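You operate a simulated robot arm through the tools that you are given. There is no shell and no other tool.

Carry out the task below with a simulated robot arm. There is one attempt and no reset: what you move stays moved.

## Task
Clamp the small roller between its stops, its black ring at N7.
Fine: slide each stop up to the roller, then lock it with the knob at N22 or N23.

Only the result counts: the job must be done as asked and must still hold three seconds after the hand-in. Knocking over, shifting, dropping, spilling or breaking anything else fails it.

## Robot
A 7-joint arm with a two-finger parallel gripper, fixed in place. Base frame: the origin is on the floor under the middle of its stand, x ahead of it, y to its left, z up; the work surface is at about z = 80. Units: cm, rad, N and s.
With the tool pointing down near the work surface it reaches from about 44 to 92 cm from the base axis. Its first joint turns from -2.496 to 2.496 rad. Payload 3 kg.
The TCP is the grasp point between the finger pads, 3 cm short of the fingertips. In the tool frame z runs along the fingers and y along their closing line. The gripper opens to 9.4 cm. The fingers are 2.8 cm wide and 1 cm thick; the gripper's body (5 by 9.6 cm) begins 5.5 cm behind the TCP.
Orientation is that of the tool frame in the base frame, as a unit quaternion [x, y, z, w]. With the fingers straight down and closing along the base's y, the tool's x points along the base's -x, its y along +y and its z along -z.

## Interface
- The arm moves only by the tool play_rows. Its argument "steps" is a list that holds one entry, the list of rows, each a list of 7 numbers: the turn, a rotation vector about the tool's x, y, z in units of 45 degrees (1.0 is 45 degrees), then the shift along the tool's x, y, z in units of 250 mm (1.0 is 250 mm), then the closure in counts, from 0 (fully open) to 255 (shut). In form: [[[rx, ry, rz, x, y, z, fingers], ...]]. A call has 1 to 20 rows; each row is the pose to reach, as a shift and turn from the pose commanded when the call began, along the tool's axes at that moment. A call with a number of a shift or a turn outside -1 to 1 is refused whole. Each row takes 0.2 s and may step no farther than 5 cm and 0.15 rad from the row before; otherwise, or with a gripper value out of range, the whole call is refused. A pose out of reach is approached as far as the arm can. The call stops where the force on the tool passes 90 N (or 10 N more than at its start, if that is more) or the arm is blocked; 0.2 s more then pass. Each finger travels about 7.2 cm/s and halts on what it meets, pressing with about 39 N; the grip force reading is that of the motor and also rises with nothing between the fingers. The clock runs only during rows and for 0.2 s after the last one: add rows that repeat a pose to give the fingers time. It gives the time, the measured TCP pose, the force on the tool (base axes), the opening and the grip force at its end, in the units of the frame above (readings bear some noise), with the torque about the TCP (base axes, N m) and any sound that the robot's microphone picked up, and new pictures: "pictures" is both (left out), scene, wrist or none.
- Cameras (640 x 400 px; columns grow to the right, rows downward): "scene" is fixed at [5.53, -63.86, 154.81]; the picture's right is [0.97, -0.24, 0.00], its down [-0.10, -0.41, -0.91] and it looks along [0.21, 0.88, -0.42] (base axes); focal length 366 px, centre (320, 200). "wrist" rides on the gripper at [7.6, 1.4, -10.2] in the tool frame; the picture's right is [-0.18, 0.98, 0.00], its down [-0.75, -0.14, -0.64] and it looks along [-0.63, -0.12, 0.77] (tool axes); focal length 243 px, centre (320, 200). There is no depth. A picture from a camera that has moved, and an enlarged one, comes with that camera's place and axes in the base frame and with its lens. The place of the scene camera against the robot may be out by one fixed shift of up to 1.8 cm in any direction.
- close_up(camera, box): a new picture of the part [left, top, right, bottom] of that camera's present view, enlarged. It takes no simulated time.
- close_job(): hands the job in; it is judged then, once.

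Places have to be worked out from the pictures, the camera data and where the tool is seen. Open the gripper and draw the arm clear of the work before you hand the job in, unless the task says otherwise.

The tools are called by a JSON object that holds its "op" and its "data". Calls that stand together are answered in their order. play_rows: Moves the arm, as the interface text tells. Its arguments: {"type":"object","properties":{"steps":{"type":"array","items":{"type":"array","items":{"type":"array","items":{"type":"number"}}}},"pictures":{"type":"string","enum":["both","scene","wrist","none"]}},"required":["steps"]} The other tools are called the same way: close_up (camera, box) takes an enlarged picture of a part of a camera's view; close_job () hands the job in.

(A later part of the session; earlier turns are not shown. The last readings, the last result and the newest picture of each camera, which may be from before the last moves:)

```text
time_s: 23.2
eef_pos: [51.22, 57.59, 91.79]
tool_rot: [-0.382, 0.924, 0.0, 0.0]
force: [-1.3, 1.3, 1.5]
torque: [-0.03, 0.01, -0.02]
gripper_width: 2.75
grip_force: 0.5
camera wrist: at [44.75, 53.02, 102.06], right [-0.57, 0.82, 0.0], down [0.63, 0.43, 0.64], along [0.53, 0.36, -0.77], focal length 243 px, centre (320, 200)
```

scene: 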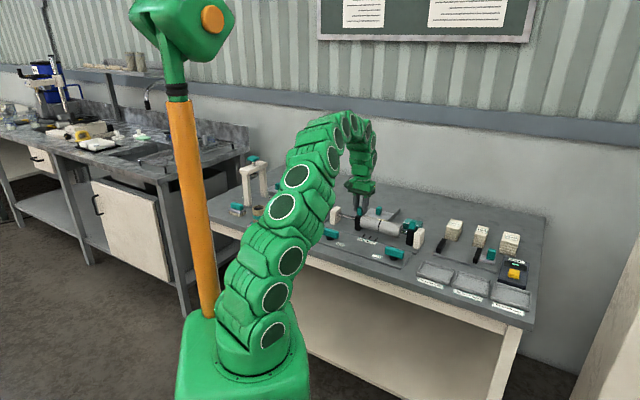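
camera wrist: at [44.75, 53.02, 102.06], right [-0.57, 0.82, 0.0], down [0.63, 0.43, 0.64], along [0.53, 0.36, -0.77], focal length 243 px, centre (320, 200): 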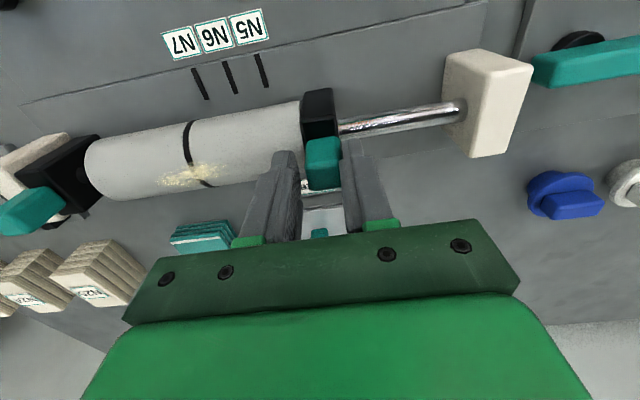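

A light contact (≈2 N) while pushing. Now back to the same face-on viewpoint to re-measure.

{"op": "play_rows", "data": {"steps": [[[0, 0, 0, 0, 0, 0, 140], [0, 0, 0, 0, 0, 0, 140], [0, 0, 0, 0, 0, -0.08, 140], [0, 0, 0, 0, 0, -0.16, 140], [0, 0, 0, 0, 0, -0.24, 140], [0, 0, 0, 0.07, -0.1045, -0.262, 100], [0, 0, 0, 0.14, -0.209, -0.284, 60], [0, 0, 0, 0.21, -0.3135, -0.306, 30], [0, 0, 0, 0.28, -0.418, -0.328, 0], [0, 0, 0, 0.28, -0.418, -0.328, 0], [0, 0, 0, 0.28, -0.418, -0.328, 0]]], "pictures": "wrist"}}

{"op": "close_up", "data": {"camera": "wrist", "box": [324, 95, 356, 115]}}

{"op": "close_up", "data": {"camera": "wrist", "box": [328, 125, 360, 145]}}

{"op": "close_up", "data": {"camera": "wrist", "box": [332, 163, 364, 183]}}

```text
time_s: 25.6
eef_pos: [53.52, 45.27, 99.88]
tool_rot: [-0.382, 0.924, 0.0, 0.0]
force: [0.0, 0.3, 0.1]
torque: [0.0, 0.02, -0.04]
gripper_width: 9.4
grip_force: 0.1
camera wrist: at [47.25, 40.78, 110.18], right [-0.57, 0.82, 0.0], down [0.63, 0.43, 0.64], along [0.53, 0.36, -0.77], focal length 243 px, centre (320, 200)
```

wrist: 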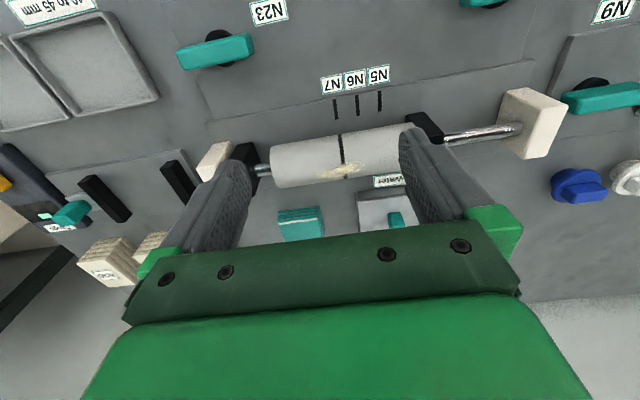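

```text
16.00 times, centred on (340, 105) of wrist
camera zoom: at [47.25, 40.78, 110.18], right [-0.57, 0.82, 0.0], down [0.63, 0.43, 0.64], along [0.53, 0.36, -0.77], focal length 3882 px, centre (0, 1720)
```

zoom: 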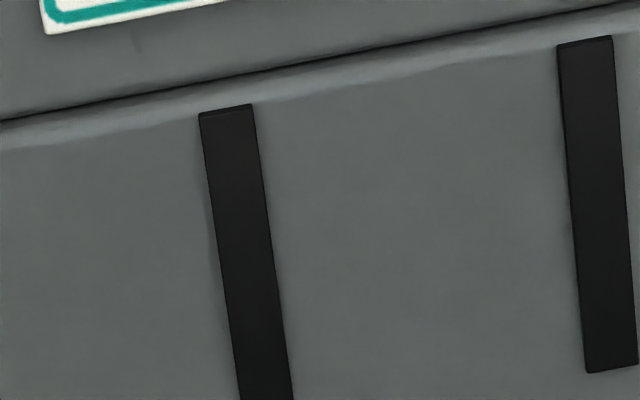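

```text
16.00 times, centred on (344, 135) of wrist
camera zoom: at [47.25, 40.78, 110.18], right [-0.57, 0.82, 0.0], down [0.63, 0.43, 0.64], along [0.53, 0.36, -0.77], focal length 3882 px, centre (-64, 1240)
```

zoom: 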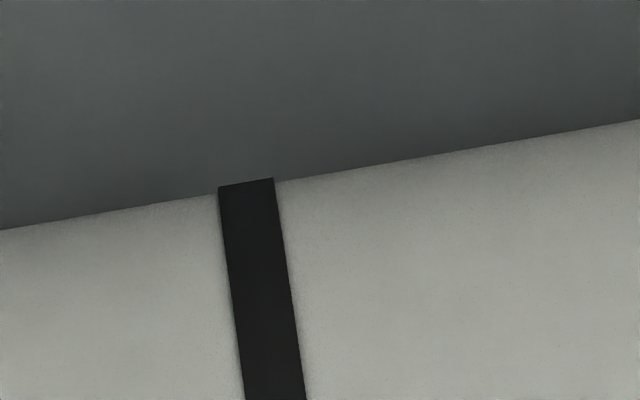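

```text
16.00 times, centred on (348, 173) of wrist
camera zoom: at [47.25, 40.78, 110.18], right [-0.57, 0.82, 0.0], down [0.63, 0.43, 0.64], along [0.53, 0.36, -0.77], focal length 3882 px, centre (-128, 632)
```

zoom: 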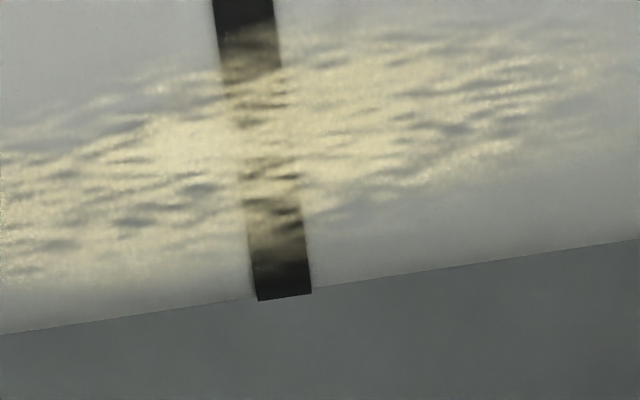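

The ring moved 0.07 cm and is now ≈0.06 cm short of N7. One more small nudge of 0.065 cm along the same path to centre it.

{"op": "play_rows", "data": {"steps": [[[0, 0, 0, -0.07, 0.1045, 0.022, 40], [0, 0, 0, -0.14, 0.209, 0.044, 80], [0, 0, 0, -0.21, 0.3135, 0.066, 120], [0, 0, 0, -0.28, 0.42, 0.088, 140], [0, 0, 0, -0.28, 0.42, 0.088, 140], [0, 0, 0, -0.28, 0.42, 0.168, 140], [0, 0, 0, -0.28, 0.42, 0.248, 140], [0, 0, 0, -0.28, 0.42, 0.328, 140], [0, 0, 0, -0.28, 0.42, 0.328, 140], [0, 0, 0, -0.28, 0.42, 0.328, 182], [0, 0, 0, -0.28, 0.42, 0.328, 182], [0, 0, 0, -0.28, 0.418, 0.328, 182], [0, 0, 0, -0.28, 0.4165, 0.328, 182], [0, 0, 0, -0.28, 0.4153, 0.328, 182], [0, 0, 0, -0.28, 0.4153, 0.328, 182]]], "pictures": "none"}}

```text
time_s: 28.8
eef_pos: [51.27, 57.59, 91.89]
tool_rot: [-0.383, 0.924, 0.0, 0.0]
force: [-0.9, 1.4, -0.9]
torque: [0.02, -0.02, -0.01]
gripper_width: 2.79
grip_force: 0.5
```

Retract to the same viewpoint and re-measure.

{"op": "play_rows", "data": {"steps": [[[0, 0, 0, 0, 0, 0, 140], [0, 0, 0, 0, 0, 0, 140], [0, 0, 0, 0, 0, -0.08, 140], [0, 0, 0, 0, 0, -0.16, 140], [0, 0, 0, 0, 0, -0.24, 140], [0, 0, 0, 0.07, -0.1045, -0.262, 100], [0, 0, 0, 0.14, -0.209, -0.284, 60], [0, 0, 0, 0.21, -0.3135, -0.306, 30], [0, 0, 0, 0.28, -0.4153, -0.328, 0], [0, 0, 0, 0.28, -0.4153, -0.328, 0], [0, 0, 0, 0.28, -0.4153, -0.328, 0]]], "pictures": "wrist"}}

{"op": "close_up", "data": {"camera": "wrist", "box": [324, 95, 356, 115]}}

{"op": "close_up", "data": {"camera": "wrist", "box": [328, 125, 360, 145]}}

{"op": "close_up", "data": {"camera": "wrist", "box": [332, 163, 364, 183]}}

{"op": "close_up", "data": {"camera": "wrist", "box": [380, 100, 460, 150]}}

```text
time_s: 31.2
eef_pos: [53.8, 45.26, 99.83]
tool_rot: [-0.383, 0.924, 0.0, 0.001]
force: [0.5, -0.7, 0.5]
torque: [-0.02, -0.01, 0.0]
gripper_width: 9.41
grip_force: 0.0
camera wrist: at [47.28, 40.78, 110.26], right [-0.57, 0.82, 0.0], down [0.63, 0.43, 0.64], along [0.53, 0.36, -0.77], focal length 243 px, centre (320, 200)
```

wrist: 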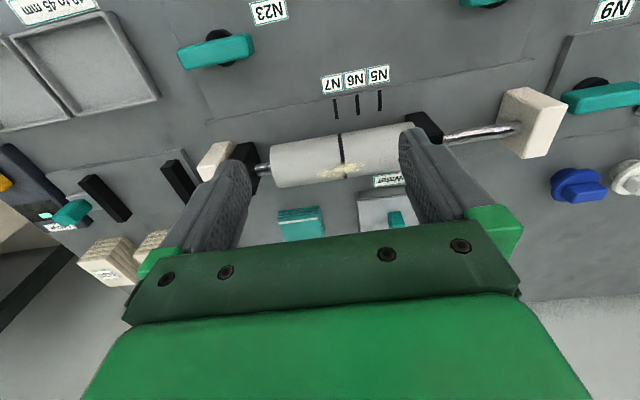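

```text
16.00 times, centred on (340, 105) of wrist
camera zoom: at [47.28, 40.78, 110.26], right [-0.57, 0.82, 0.0], down [0.63, 0.43, 0.64], along [0.53, 0.36, -0.77], focal length 3882 px, centre (0, 1720)
```

zoom: 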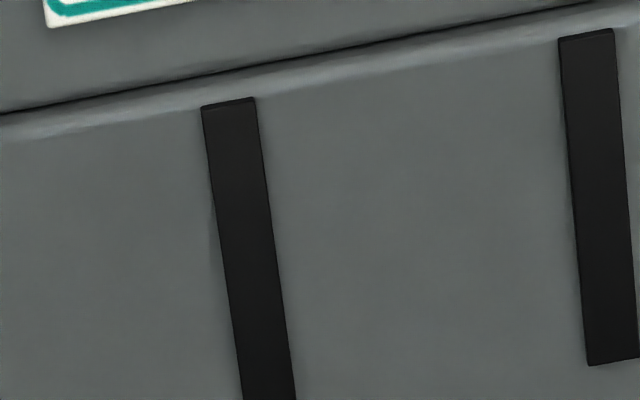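

```text
16.00 times, centred on (344, 135) of wrist
camera zoom: at [47.28, 40.78, 110.26], right [-0.57, 0.82, 0.0], down [0.63, 0.43, 0.64], along [0.53, 0.36, -0.77], focal length 3882 px, centre (-64, 1240)
```

zoom: 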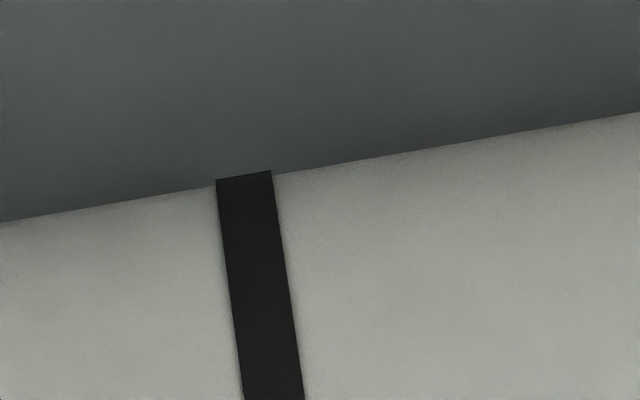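

```text
16.00 times, centred on (348, 173) of wrist
camera zoom: at [47.28, 40.78, 110.26], right [-0.57, 0.82, 0.0], down [0.63, 0.43, 0.64], along [0.53, 0.36, -0.77], focal length 3882 px, centre (-128, 632)
```

zoom: 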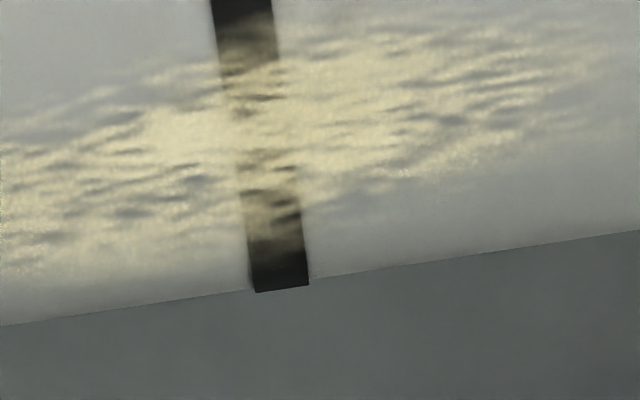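

```text
8.00 times, centred on (420, 125) of wrist
camera zoom: at [47.28, 40.78, 110.26], right [-0.57, 0.82, 0.0], down [0.63, 0.43, 0.64], along [0.53, 0.36, -0.77], focal length 1941 px, centre (-480, 800)
```

zoom: 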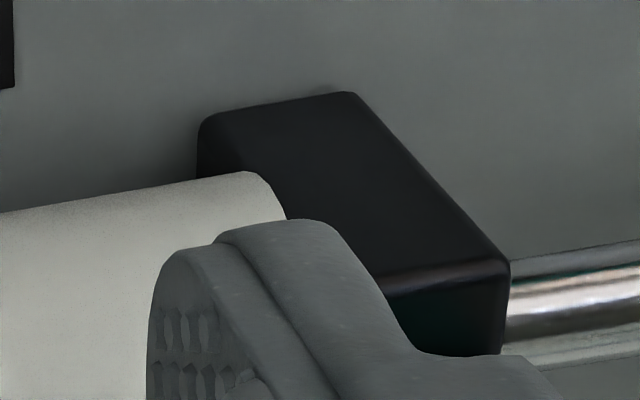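

The ring is now within ≈0.03 cm of N7 and the N22-side stop is flush with the roller end. Next I look at the N22 knob (estimated near n≈64, d≈-11.4).

{"op": "play_rows", "data": {"steps": [[[0, 0, 0, 0.064, 0.14, 0, 0], [0, 0, 0, 0.128, 0.28, 0, 0], [0, 0, 0, 0.192, 0.42, 0, 0], [0, 0, 0, 0.256, 0.56, 0, 0], [0, 0, 0, 0.32, 0.7, 0, 0], [0, 0, 0, 0.32, 0.7, 0, 0], [0, 0, 0, 0.32, 0.7, 0, 0]]], "pictures": "both"}}

{"op": "close_up", "data": {"camera": "wrist", "box": [260, 50, 400, 170]}}

{"op": "close_up", "data": {"camera": "scene", "box": [310, 210, 370, 260]}}

```text
time_s: 32.8
eef_pos: [35.67, 51.99, 99.95]
tool_rot: [-0.382, 0.924, 0.0, -0.001]
force: [-0.2, -0.8, 0.5]
torque: [0.01, -0.01, 0.0]
gripper_width: 9.4
grip_force: 0.1
camera wrist: at [29.27, 47.44, 110.25], right [-0.57, 0.82, 0.0], down [0.63, 0.43, 0.64], along [0.53, 0.36, -0.77], focal length 243 px, centre (320, 200)
```

scene: 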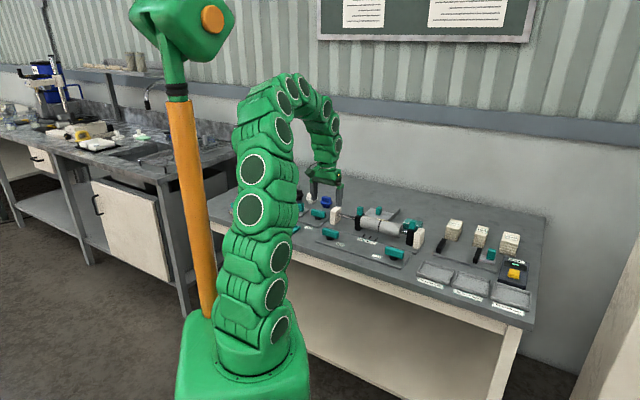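
wrist: 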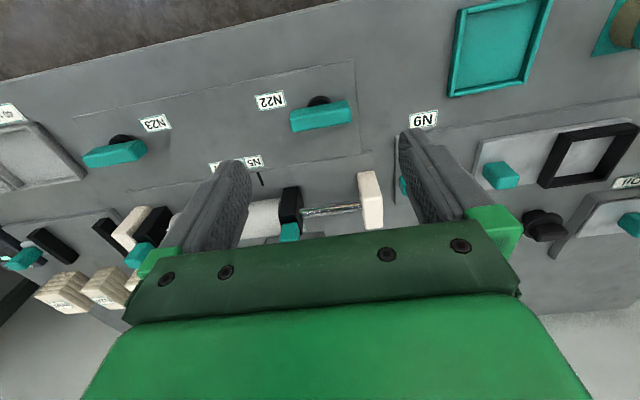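

```text
3.33 times, centred on (330, 110) of wrist
camera zoom: at [29.27, 47.44, 110.25], right [-0.57, 0.82, 0.0], down [0.63, 0.43, 0.64], along [0.53, 0.36, -0.77], focal length 809 px, centre (287, 500)
```

zoom: 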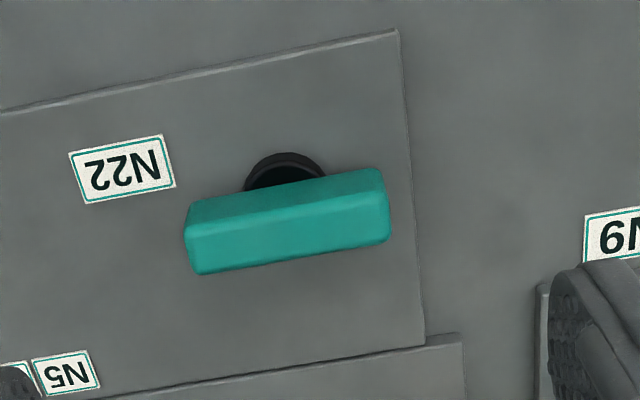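

```text
8.00 times, centred on (340, 235) of scene
camera zoom: at [5.53, -63.86, 154.81], right [0.97, -0.24, 0.0], down [-0.1, -0.41, -0.91], along [0.21, 0.88, -0.42], focal length 2925 px, centre (160, -80)
```

zoom: 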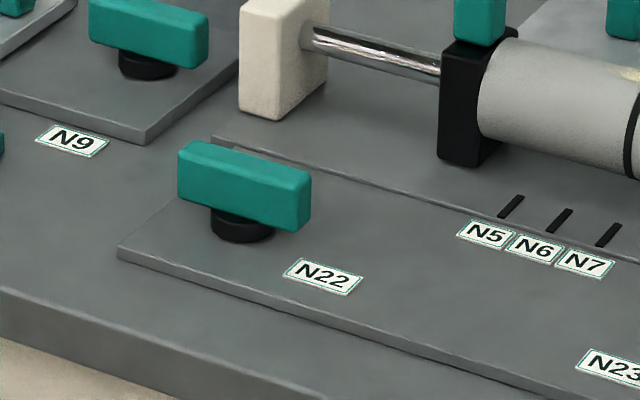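

The N22 knob is a green bar ~6 cm long lying along d, centre n≈64.2, d≈-11.2, top z≈85. I'll rotate the tool 45° (of 90°) counter-clockwise while moving above it so that the fingers can close across the bar.

{"op": "play_rows", "data": {"steps": [[[0, 0, -0.143, -0.0126, -0.0019, 0.0286, 40], [0, 0, -0.286, -0.0251, -0.0038, 0.0571, 80], [0, 0, -0.429, -0.0377, -0.0057, 0.0857, 120], [0, 0, -0.571, -0.0503, -0.0075, 0.114, 120], [0, 0, -0.714, -0.0629, -0.0094, 0.143, 120], [0, 0, -0.857, -0.0754, -0.0113, 0.171, 120], [0, 0, -1.0, -0.088, -0.0132, 0.2, 120], [0, 0, -1.0, -0.088, -0.0132, 0.2, 120]]], "pictures": "none"}}

{"op": "play_rows", "data": {"steps": [[[0, 0, -0.143, 0, 0, 0, 120], [0, 0, -0.286, 0, 0, 0, 120], [0, 0, -0.429, 0, 0, 0, 120], [0, 0, -0.571, 0, 0, 0, 120], [0, 0, -0.714, 0, 0, 0, 120], [0, 0, -0.857, 0, 0, 0, 120], [0, 0, -1.0, 0, 0, 0, 120], [0, 0, -1.0, 0, 0, 0, 120]]], "pictures": "both"}}

{"op": "close_up", "data": {"camera": "wrist", "box": [240, 60, 420, 220]}}

```text
time_s: 34.6
eef_pos: [37.52, 53.28, 95.1]
tool_rot: [0.708, -0.706, 0.0, 0.0]
force: [-0.4, -0.2, 0.5]
torque: [0.01, -0.02, 0.04]
gripper_width: 4.98
grip_force: 0.0
```

```text
time_s: 36.4
eef_pos: [37.57, 53.32, 94.89]
tool_rot: [0.924, -0.382, 0.0, -0.001]
force: [-0.2, 0.0, -0.1]
torque: [-0.01, -0.01, -0.01]
gripper_width: 4.97
grip_force: 0.1
camera wrist: at [41.81, 46.79, 105.21], right [-0.82, -0.57, 0.0], down [-0.43, 0.63, 0.64], along [-0.36, 0.53, -0.77], focal length 243 px, centre (320, 200)
```

scene: 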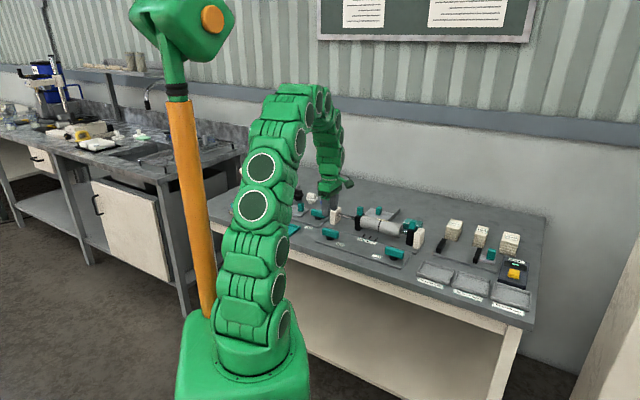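
wrist: 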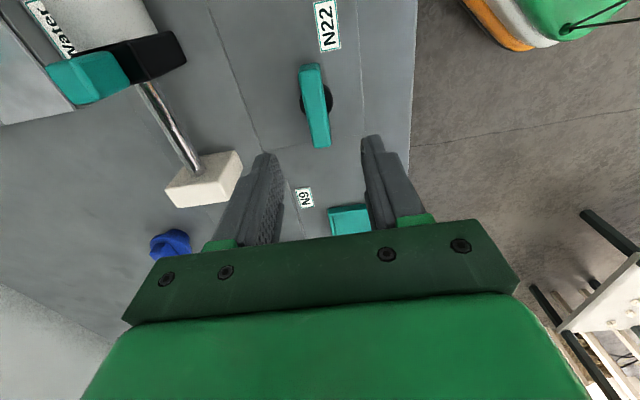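

```text
2.50 times, centred on (330, 140) of wrist
camera zoom: at [41.81, 46.79, 105.21], right [-0.82, -0.57, 0.0], down [-0.43, 0.63, 0.64], along [-0.36, 0.53, -0.77], focal length 606 px, centre (295, 350)
```

zoom: 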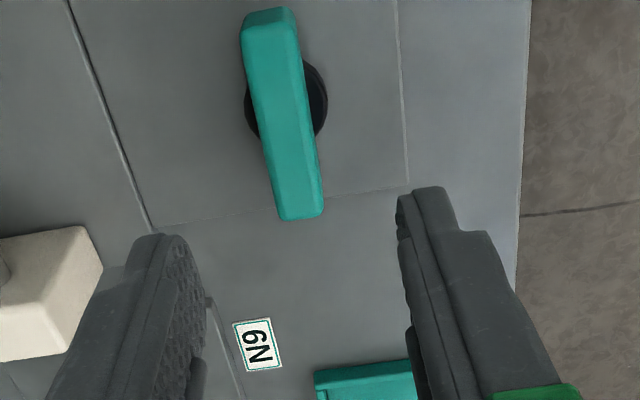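

The bar is now between the finger lines. I'll take tight close-ups to pin its axis (boss centre) more exactly.

{"op": "close_up", "data": {"camera": "wrist", "box": [284, 54, 364, 104]}}

{"op": "close_up", "data": {"camera": "wrist", "box": [284, 104, 364, 154]}}

{"op": "close_up", "data": {"camera": "scene", "box": [310, 170, 374, 250]}}

```text
8.00 times, centred on (324, 79) of wrist
camera zoom: at [41.81, 46.79, 105.21], right [-0.82, -0.57, 0.0], down [-0.43, 0.63, 0.64], along [-0.36, 0.53, -0.77], focal length 1941 px, centre (288, 1168)
```

zoom: 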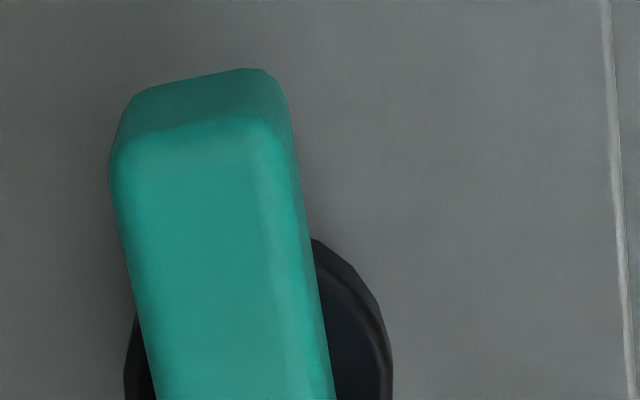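

```text
8.00 times, centred on (324, 129) of wrist
camera zoom: at [41.81, 46.79, 105.21], right [-0.82, -0.57, 0.0], down [-0.43, 0.63, 0.64], along [-0.36, 0.53, -0.77], focal length 1941 px, centre (288, 768)
```

zoom: 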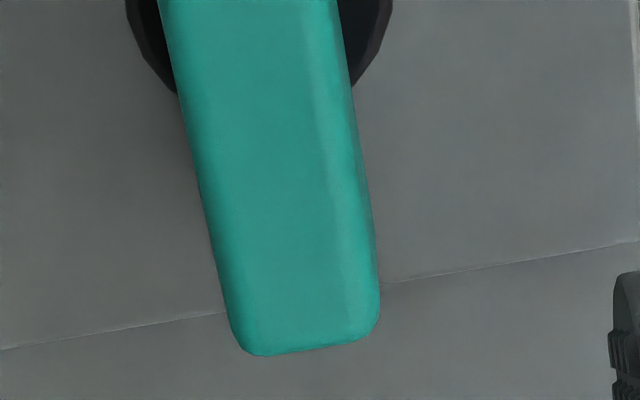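

```text
5.00 times, centred on (342, 210) of scene
camera zoom: at [5.53, -63.86, 154.81], right [0.97, -0.24, 0.0], down [-0.1, -0.41, -0.91], along [0.21, 0.88, -0.42], focal length 1828 px, centre (210, 150)
```

zoom: 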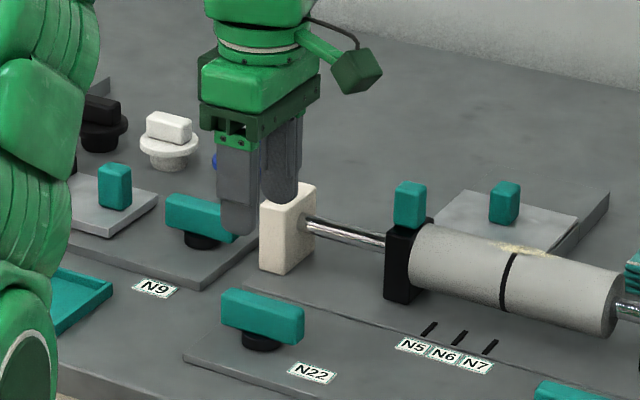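

The knob axis comes out at n≈64.5, d≈-10.95, bar top z≈84.4. I'll centre on it and descend so the tips sit at about z=82.3, fingers still open.

{"op": "play_rows", "data": {"steps": [[[0, 0, 0, 0.0088, -0.012, 0.1, 120], [0, 0, 0, 0.0088, -0.012, 0.2, 120], [0, 0, 0, 0.0088, -0.012, 0.3, 120], [0, 0, 0, 0.0088, -0.012, 0.38, 120], [0, 0, 0, 0.0088, -0.012, 0.38, 120]]], "pictures": "both"}}

{"op": "close_up", "data": {"camera": "wrist", "box": [240, 90, 400, 210]}}

{"op": "close_up", "data": {"camera": "scene", "box": [300, 190, 380, 250]}}

```text
time_s: 37.6
eef_pos: [37.77, 53.36, 85.25]
tool_rot: [0.924, -0.382, 0.0, 0.0]
force: [-0.8, 0.4, 1.0]
torque: [-0.01, 0.0, -0.02]
gripper_width: 4.96
grip_force: 0.1
camera wrist: at [42.09, 46.85, 95.63], right [-0.82, -0.57, 0.0], down [-0.43, 0.63, 0.64], along [-0.36, 0.53, -0.77], focal length 243 px, centre (320, 200)
```

scene: 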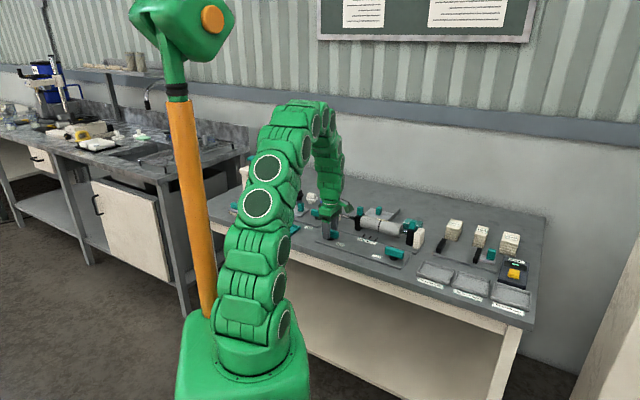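
wrist: 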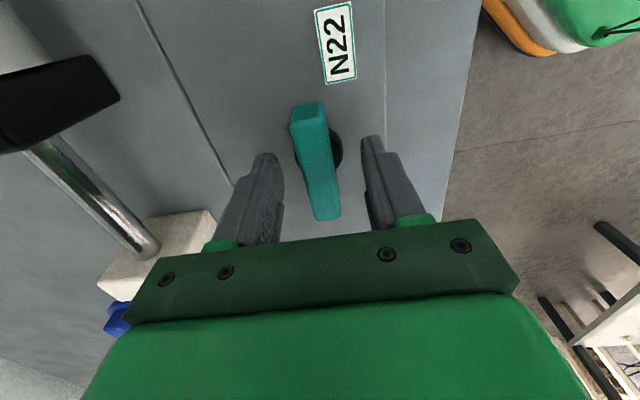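

```text
3.33 times, centred on (320, 150) of wrist
camera zoom: at [42.09, 46.85, 95.63], right [-0.82, -0.57, 0.0], down [-0.43, 0.63, 0.64], along [-0.36, 0.53, -0.77], focal length 809 px, centre (320, 367)
```

zoom: 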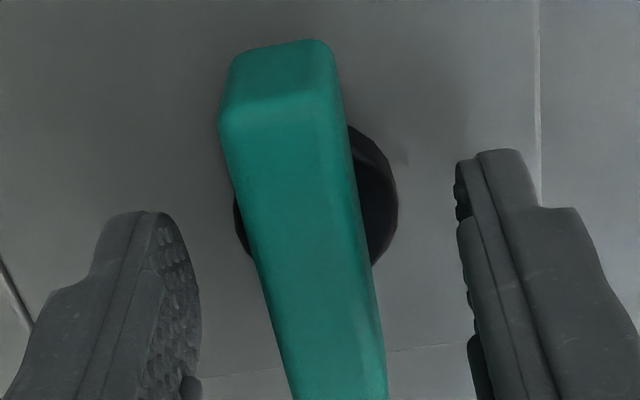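

```text
6.67 times, centred on (340, 220) of scene
camera zoom: at [5.53, -63.86, 154.81], right [0.97, -0.24, 0.0], down [-0.1, -0.41, -0.91], along [0.21, 0.88, -0.42], focal length 2438 px, centre (187, 67)
```

zoom: 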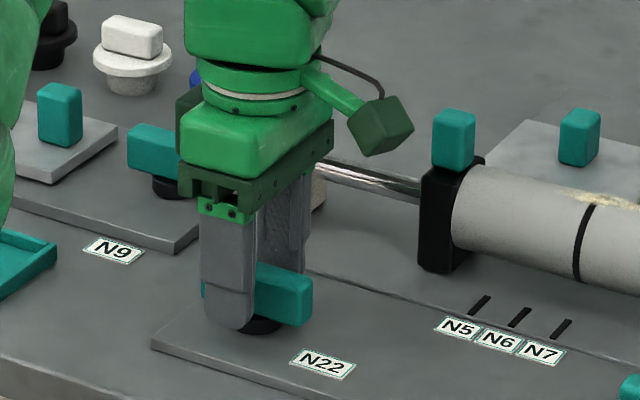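

Everything lines up: knob axis ≈ (n 64.4, d -10.9), TCP ≈ (64.5, -10.96). Closing on the bar.

{"op": "play_rows", "data": {"steps": [[[0, 0, 0, 0, 0, 0, 170], [0, 0, 0, 0, 0, 0, 210], [0, 0, 0, 0, 0, 0, 240], [0, 0, 0, 0, 0, 0, 255], [0, 0, 0, 0, 0, 0, 255]]], "pictures": "wrist"}}

```text
time_s: 38.8
eef_pos: [37.83, 53.31, 85.41]
tool_rot: [0.924, -0.383, 0.0, -0.001]
force: [11.3, 12.6, -5.1]
torque: [0.14, -0.12, 0.02]
gripper_width: 1.79
grip_force: 45.1
camera wrist: at [42.13, 46.9, 95.66], right [-0.82, -0.57, 0.0], down [-0.43, 0.63, 0.64], along [-0.36, 0.53, -0.77], focal length 243 px, centre (320, 200)
```

wrist: 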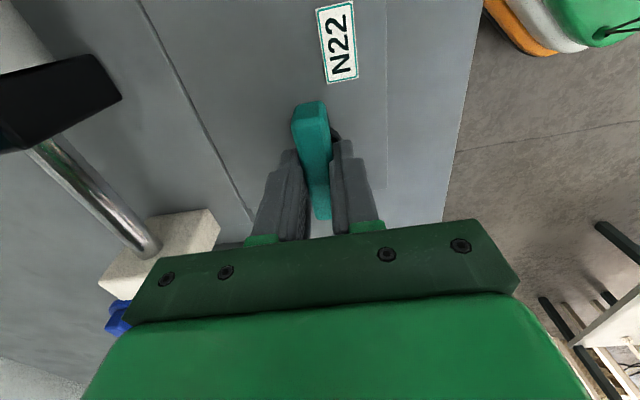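

Gripped (bar 1.8 cm). There's ~17 N along +n, so I shift 0.13 cm that way to relieve it, then try turning the knob clockwise ~20° while watching the torque.

{"op": "play_rows", "data": {"steps": [[[0, 0, 0, 0, -0.0052, 0, 255], [0, 0, 0.1, 0, -0.0052, 0, 255], [0, 0, 0.2, 0, -0.0052, 0, 255], [0, 0, 0.3, 0, -0.0052, 0, 255], [0, 0, 0.4, 0, -0.0052, 0, 255], [0, 0, 0.4, 0, -0.0052, 0, 255]]], "pictures": "both"}}

```text
time_s: 40.2
eef_pos: [37.95, 53.32, 85.33]
tool_rot: [0.853, -0.523, 0.001, 0.001]
force: [-10.6, -25.1, 8.3]
torque: [-1.18, -0.88, 1.77]
gripper_width: 2.76
grip_force: 45.4
camera wrist: at [40.03, 45.83, 95.68], right [-0.96, -0.28, 0.0], down [-0.22, 0.74, 0.64], along [-0.18, 0.61, -0.77], focal length 243 px, centre (320, 200)
```

scene: 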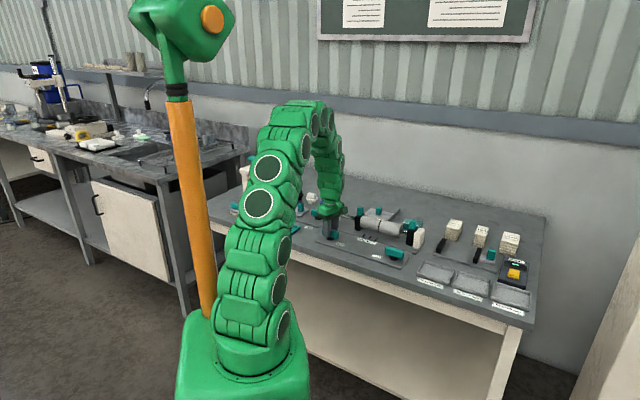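
wrist: 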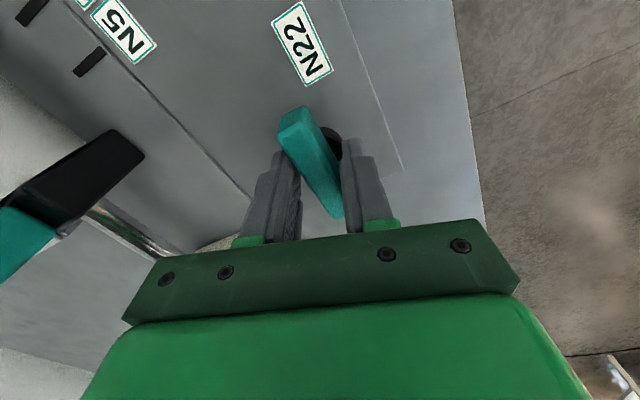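

Clockwise is blocked: the bar stayed put and the pads were forced open at 1.8 N m. I'll turn back and test counter-clockwise by ~18°.

{"op": "play_rows", "data": {"steps": [[[0, 0, -0.1, 0, 0, 0, 255], [0, 0, -0.2, 0, 0, 0, 255], [0, 0, -0.3, 0, 0, 0, 255], [0, 0, -0.4, 0, 0, 0, 255], [0, 0, -0.5, 0, 0, 0, 255], [0, 0, -0.6, 0, 0, 0, 255], [0, 0, -0.7, 0, 0, 0, 255], [0, 0, -0.8, 0, 0, 0, 255], [0, 0, -0.8, 0, 0, 0, 255]]], "pictures": "both"}}

```text
time_s: 42.2
eef_pos: [37.81, 53.43, 85.4]
tool_rot: [0.973, -0.232, 0.0, 0.001]
force: [-37.6, -8.4, -23.4]
torque: [0.23, 0.81, 0.0]
gripper_width: 1.82
grip_force: 44.8
camera wrist: at [43.94, 48.58, 95.7], right [-0.61, -0.79, 0.0], down [-0.61, 0.47, 0.64], along [-0.51, 0.39, -0.77], focal length 243 px, centre (320, 200)
```

scene: 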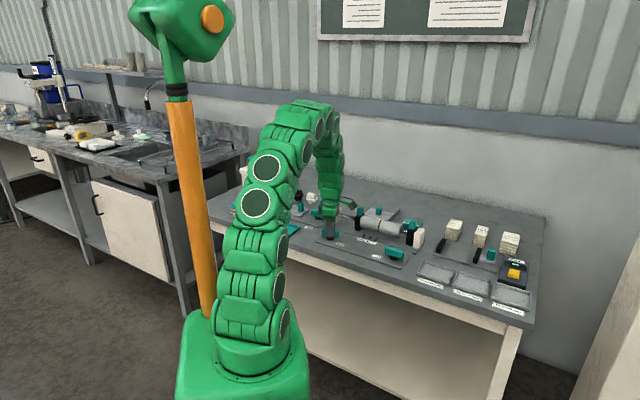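
wrist: 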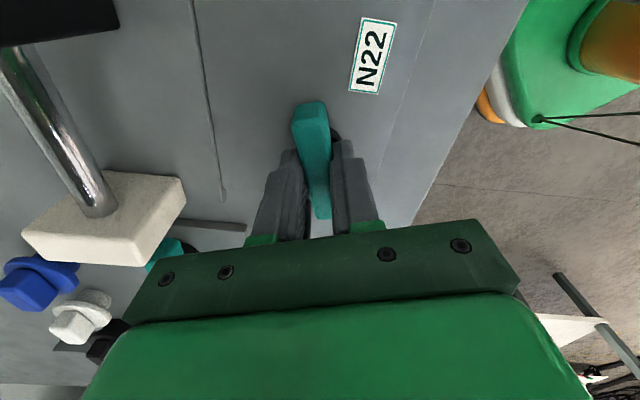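

Counter-clockwise works: the bar followed the gripper (width 1.82, no torque). I'll relieve the side load from the slight axis offset and continue another 27° counter-clockwise.

{"op": "play_rows", "data": {"steps": [[[0, 0, 0, -0.0073, 0.006, 0.003, 255], [0, 0, -0.1, -0.0073, 0.006, 0.003, 255], [0, 0, -0.2, -0.0073, 0.006, 0.003, 255], [0, 0, -0.3, -0.0073, 0.006, 0.003, 255], [0, 0, -0.4, -0.0073, 0.006, 0.003, 255], [0, 0, -0.5, -0.0073, 0.006, 0.003, 255], [0, 0, -0.6, -0.0073, 0.006, 0.003, 255], [0, 0, -0.6, -0.0073, 0.006, 0.003, 255]]], "pictures": "both"}}

```text
time_s: 44.0
eef_pos: [37.8, 53.35, 85.4]
tool_rot: [1.0, 0.001, 0.001, 0.0]
force: [34.4, -5.1, -4.9]
torque: [-0.22, -0.6, 0.0]
gripper_width: 1.77
grip_force: 45.5
camera wrist: at [45.38, 51.84, 95.72], right [-0.18, -0.98, 0.0], down [-0.75, 0.14, 0.64], along [-0.63, 0.12, -0.77], focal length 243 px, centre (320, 200)
```

scene: 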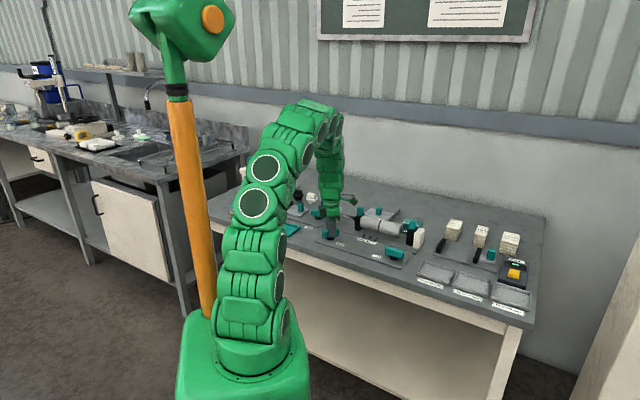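
wrist: 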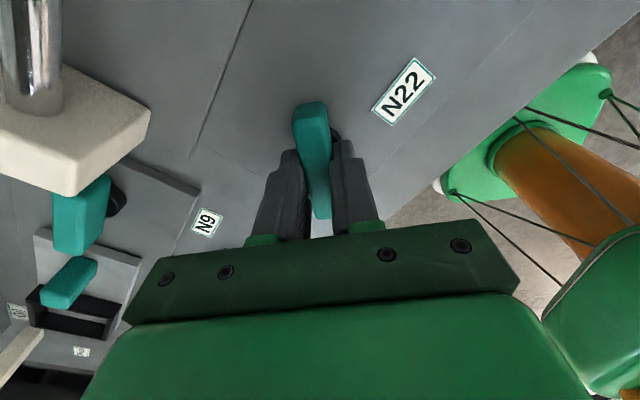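

The knob followed to 45° (pads slide slightly along the bar, hence the friction-level force). To stay clear of the wrist limit I'll release, lift 6 cm, turn the tool back 180° and regrip the other way round for the remaining 45°.

{"op": "play_rows", "data": {"steps": [[[0, 0, 0, 0, 0, 0, 120], [0, 0, 0, 0, 0, 0, 120], [0, 0, 0, 0, 0, -0.08, 120], [0, 0, 0, 0, 0, -0.16, 120], [0, 0, 0, 0, 0, -0.24, 120], [0, 0, 0.143, 0, 0, -0.24, 120], [0, 0, 0.286, 0, 0, -0.24, 120], [0, 0, 0.429, 0, 0, -0.24, 120], [0, 0, 0.571, 0, 0, -0.24, 120], [0, 0, 0.714, 0, 0, -0.24, 120], [0, 0, 0.857, 0, 0, -0.24, 120], [0, 0, 1.0, 0, 0, -0.24, 120], [0, 0, 1.0, 0, 0, -0.24, 120]]], "pictures": "none"}}

{"op": "play_rows", "data": {"steps": [[[0, 0, 0.143, 0, 0, 0, 120], [0, 0, 0.286, 0, 0, 0, 120], [0, 0, 0.429, 0, 0, 0, 120], [0, 0, 0.571, 0, 0, 0, 120], [0, 0, 0.714, 0, 0, 0, 120], [0, 0, 0.857, 0, 0, 0, 120], [0, 0, 1.0, 0, 0, 0, 120]]], "pictures": "none"}}

{"op": "play_rows", "data": {"steps": [[[0, 0, 0.143, 0, 0, 0, 120], [0, 0, 0.286, 0, 0, 0, 120], [0, 0, 0.429, 0, 0, 0, 120], [0, 0, 0.571, 0, 0, 0, 120], [0, 0, 0.714, 0, 0, 0, 120], [0, 0, 0.857, 0, 0, 0, 120], [0, 0, 1.0, 0, 0, 0, 120]]], "pictures": "none"}}

{"op": "play_rows", "data": {"steps": [[[0, 0, 0.143, 0, 0, 0, 120], [0, 0, 0.286, 0, 0, 0, 120], [0, 0, 0.429, 0, 0, 0, 120], [0, 0, 0.571, 0, 0, 0, 120], [0, 0, 0.714, 0, 0, 0, 120], [0, 0, 0.857, 0, 0, 0, 120], [0, 0, 1.0, 0, 0, 0, 120], [0, 0, 1.0, 0, 0, 0, 120]]], "pictures": "both"}}

{"op": "close_up", "data": {"camera": "wrist", "box": [240, 60, 400, 180]}}

{"op": "close_up", "data": {"camera": "scene", "box": [300, 180, 430, 270]}}

```text
time_s: 46.8
eef_pos: [37.54, 53.22, 91.4]
tool_rot: [0.924, -0.383, 0.0, 0.0]
force: [0.6, 0.0, 0.1]
torque: [-0.02, 0.02, 0.02]
gripper_width: 4.99
grip_force: 0.0
```

```text
time_s: 48.4
eef_pos: [37.59, 53.36, 91.48]
tool_rot: [-0.706, 0.708, 0.0, 0.0]
force: [-0.6, -0.6, 0.0]
torque: [0.01, -0.01, 0.01]
gripper_width: 4.97
grip_force: 0.1
```

```text
time_s: 50.0
eef_pos: [37.7, 53.43, 91.26]
tool_rot: [-0.383, 0.924, 0.0, -0.001]
force: [-0.8, 0.7, -0.6]
torque: [-0.02, 0.02, 0.03]
gripper_width: 4.98
grip_force: 0.1
```

```text
time_s: 51.8
eef_pos: [37.79, 53.37, 91.47]
tool_rot: [0.001, 1.0, 0.0, 0.0]
force: [0.2, 0.1, 1.0]
torque: [0.03, -0.02, -0.01]
gripper_width: 4.97
grip_force: 0.1
camera wrist: at [30.06, 54.71, 101.68], right [0.18, 0.98, 0.0], down [0.75, -0.14, 0.64], along [0.63, -0.12, -0.77], focal length 243 px, centre (320, 200)
```

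scene: 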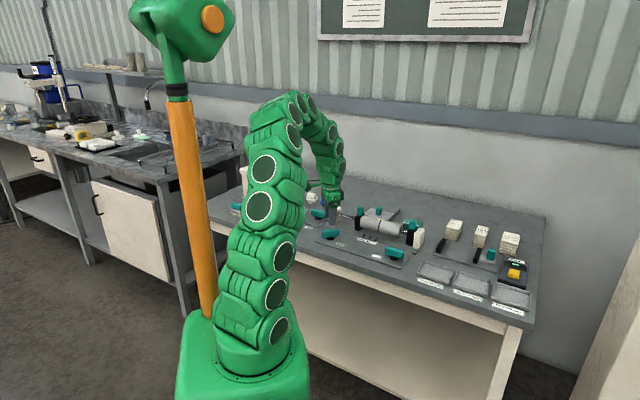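
wrist: 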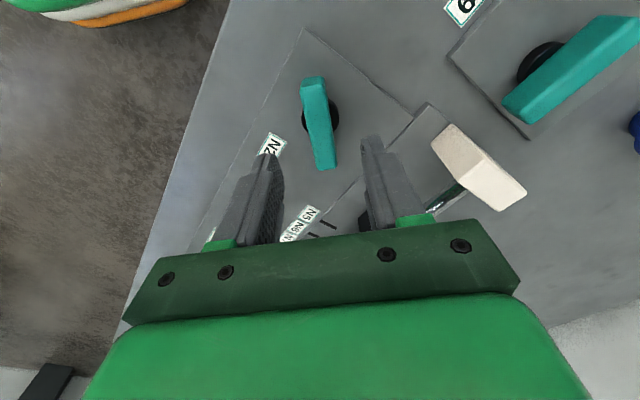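

```text
3.33 times, centred on (320, 120) of wrist
camera zoom: at [30.06, 54.71, 101.68], right [0.18, 0.98, 0.0], down [0.75, -0.14, 0.64], along [0.63, -0.12, -0.77], focal length 809 px, centre (320, 467)
```

zoom: 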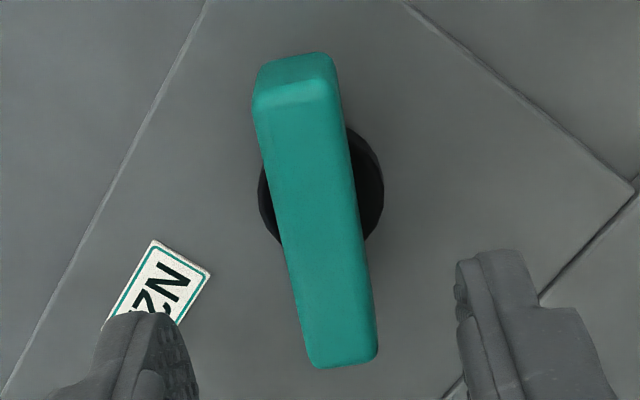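

```text
4.44 times, centred on (365, 225) of scene
camera zoom: at [5.53, -63.86, 154.81], right [0.97, -0.24, 0.0], down [-0.1, -0.41, -0.91], along [0.21, 0.88, -0.42], focal length 1625 px, centre (120, 89)
```

zoom: 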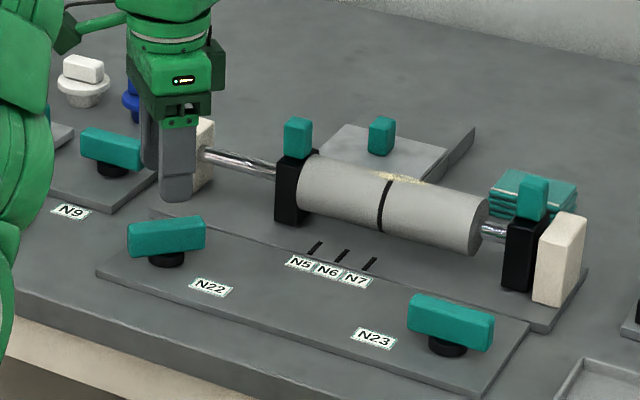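

The N22 knob now sits at 45° (along base x) with its axis ≈(37.8, 53.3), right under the TCP. Descend, close, then check.

{"op": "play_rows", "data": {"steps": [[[0, 0, 0, -0.004, 0, 0.08, 120], [0, 0, 0, -0.004, 0, 0.16, 120], [0, 0, 0, -0.004, 0, 0.24, 120], [0, 0, 0, -0.004, 0, 0.24, 120], [0, 0, 0, -0.004, 0, 0.24, 170], [0, 0, 0, -0.004, 0, 0.24, 210], [0, 0, 0, -0.004, 0, 0.24, 240], [0, 0, 0, -0.004, 0, 0.24, 255], [0, 0, 0, -0.004, 0, 0.24, 255]]], "pictures": "wrist"}}

```text
time_s: 53.8
eef_pos: [37.84, 53.44, 85.33]
tool_rot: [0.0, 1.0, 0.0, 0.0]
force: [-1.8, -7.3, 1.2]
torque: [-0.09, 0.01, 0.01]
gripper_width: 1.77
grip_force: 45.3
camera wrist: at [30.12, 54.72, 95.63], right [0.18, 0.98, 0.0], down [0.75, -0.14, 0.64], along [0.63, -0.12, -0.77], focal length 243 px, centre (320, 200)
```

wrist: 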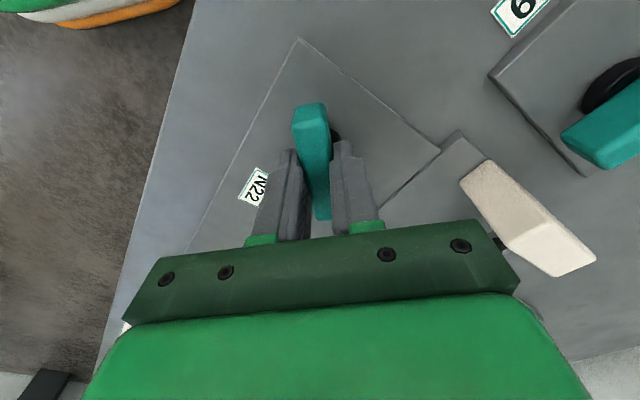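

Well gripped with little side force (~7 N). Turning the remaining 45° counter-clockwise.

{"op": "play_rows", "data": {"steps": [[[0, 0, -0.1, 0, 0, 0, 255], [0, 0, -0.2, 0, 0, 0, 255], [0, 0, -0.3, 0, 0, 0, 255], [0, 0, -0.4, 0, 0, 0, 255], [0, 0, -0.5, 0, 0, 0, 255], [0, 0, -0.6, 0, 0, 0, 255], [0, 0, -0.7, 0, 0, 0, 255], [0, 0, -0.8, 0, 0, 0, 255], [0, 0, -0.9, 0, 0, 0, 255], [0, 0, -1.0, 0, 0, 0, 255], [0, 0, -1.0, 0, 0, 0, 255]]], "pictures": "both"}}

```text
time_s: 56.2
eef_pos: [37.86, 53.45, 85.31]
tool_rot: [-0.384, 0.923, 0.001, 0.0]
force: [15.5, 2.7, -19.7]
torque: [0.73, -0.82, -0.22]
gripper_width: 1.77
grip_force: 45.3
camera wrist: at [31.35, 48.87, 95.64], right [-0.57, 0.82, 0.0], down [0.63, 0.43, 0.64], along [0.53, 0.36, -0.77], focal length 243 px, centre (320, 200)
```

scene: 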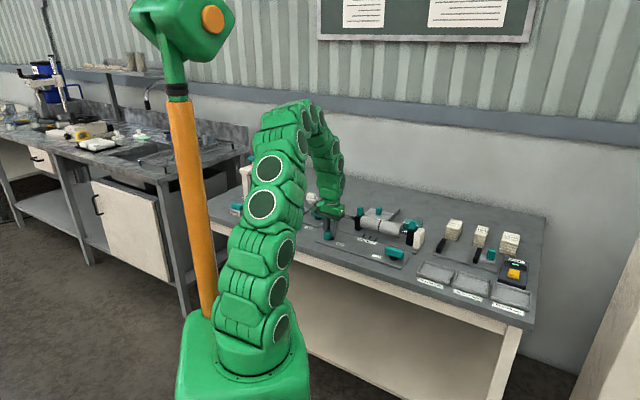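
wrist: 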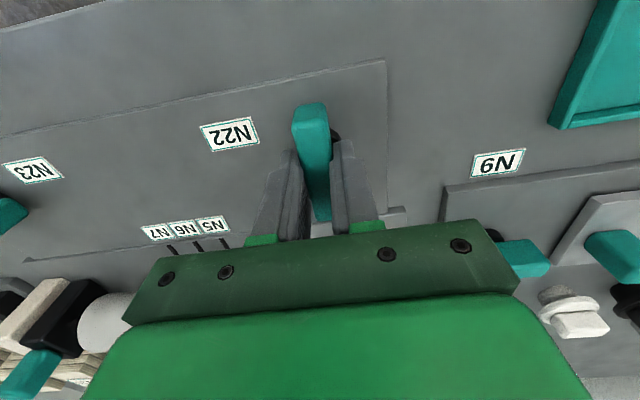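

The bar is now square to the rod (90°), with still only −0.2 N m. I'll probe ~16° further to see whether this is the end of its travel.

{"op": "play_rows", "data": {"steps": [[[0, 0, -0.09, 0, 0, 0, 255], [0, 0, -0.18, 0, 0, 0, 255], [0, 0, -0.27, 0, 0, 0, 255], [0, 0, -0.36, 0, 0, 0, 255], [0, 0, -0.36, 0, 0, 0, 255]]], "pictures": "wrist"}}

```text
time_s: 57.4
eef_pos: [37.68, 53.3, 85.45]
tool_rot: [-0.51, 0.86, -0.001, -0.001]
force: [4.3, -12.7, -7.7]
torque: [-0.88, 0.9, -1.82]
gripper_width: 2.66
grip_force: 45.2
camera wrist: at [32.81, 47.25, 95.7], right [-0.77, 0.63, 0.0], down [0.49, 0.59, 0.64], along [0.41, 0.5, -0.77], focal length 243 px, centre (320, 200)
```

wrist: 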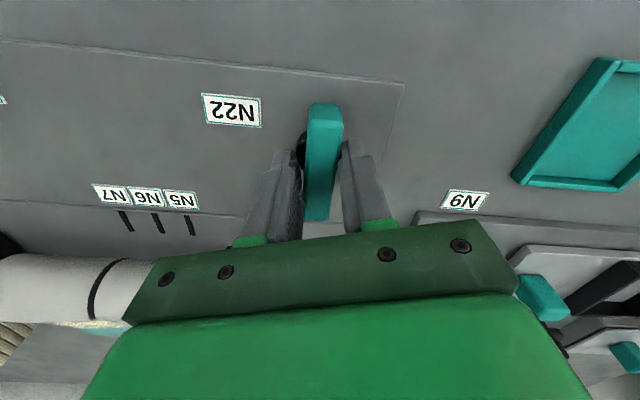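

Firm stop at 90° (−1.8 N m): the N22 knob is fully turned. I turn back to square, open and lift off.

{"op": "play_rows", "data": {"steps": [[[0, 0, 0.09, 0, 0, 0, 255], [0, 0, 0.18, 0, 0, 0, 255], [0, 0, 0.27, 0, 0, 0, 255], [0, 0, 0.36, 0, 0, 0, 255], [0, 0, 0.36, 0, 0, 0, 120], [0, 0, 0.36, 0, 0, 0, 100], [0, 0, 0.36, 0, 0, 0, 100], [0, 0, 0.36, 0, 0, -0.1, 100], [0, 0, 0.36, 0, 0, -0.2, 100], [0, 0, 0.36, 0, 0, -0.3, 100], [0, 0, 0.36, 0, 0, -0.4, 60], [0, 0, 0.36, 0, 0, -0.5, 30], [0, 0, 0.36, 0, 0, -0.6, 0]]], "pictures": "both"}}

{"op": "close_up", "data": {"camera": "wrist", "box": [180, 60, 400, 220]}}

```text
time_s: 60.2
eef_pos: [37.77, 53.27, 100.68]
tool_rot: [-0.382, 0.924, 0.0, 0.001]
force: [-0.1, -1.0, 0.1]
torque: [0.0, -0.01, -0.01]
gripper_width: 9.41
grip_force: 0.1
camera wrist: at [31.26, 48.76, 110.92], right [-0.57, 0.83, 0.0], down [0.63, 0.43, 0.64], along [0.53, 0.36, -0.77], focal length 243 px, centre (320, 200)
```

scene: 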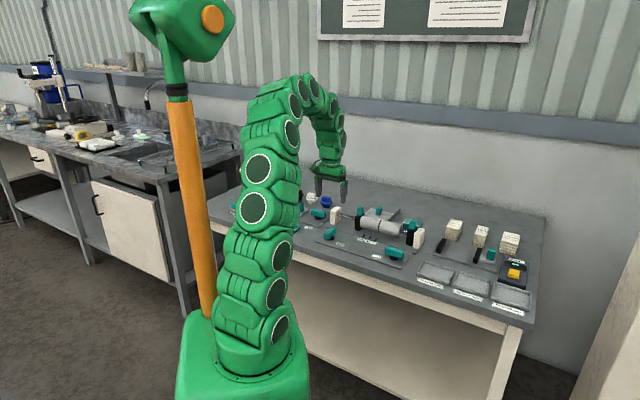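
wrist: 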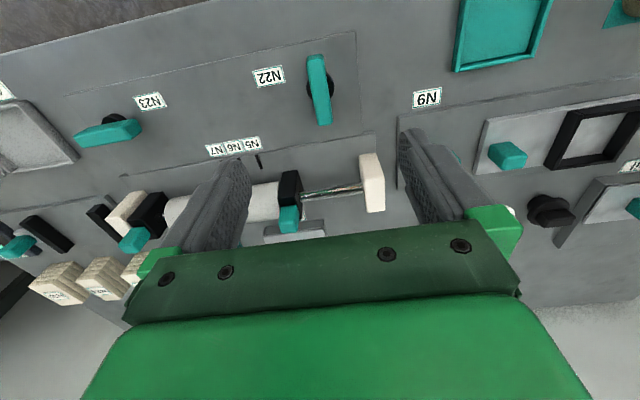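

```text
2.50 times, centred on (290, 140) of wrist
camera zoom: at [31.26, 48.76, 110.92], right [-0.57, 0.83, 0.0], down [0.63, 0.43, 0.64], along [0.53, 0.36, -0.77], focal length 606 px, centre (395, 350)
```

zoom: 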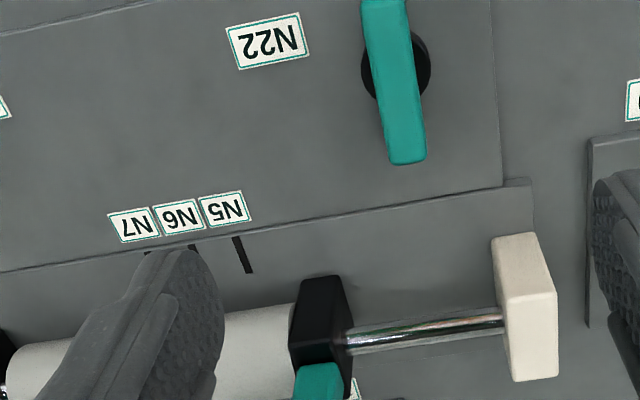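

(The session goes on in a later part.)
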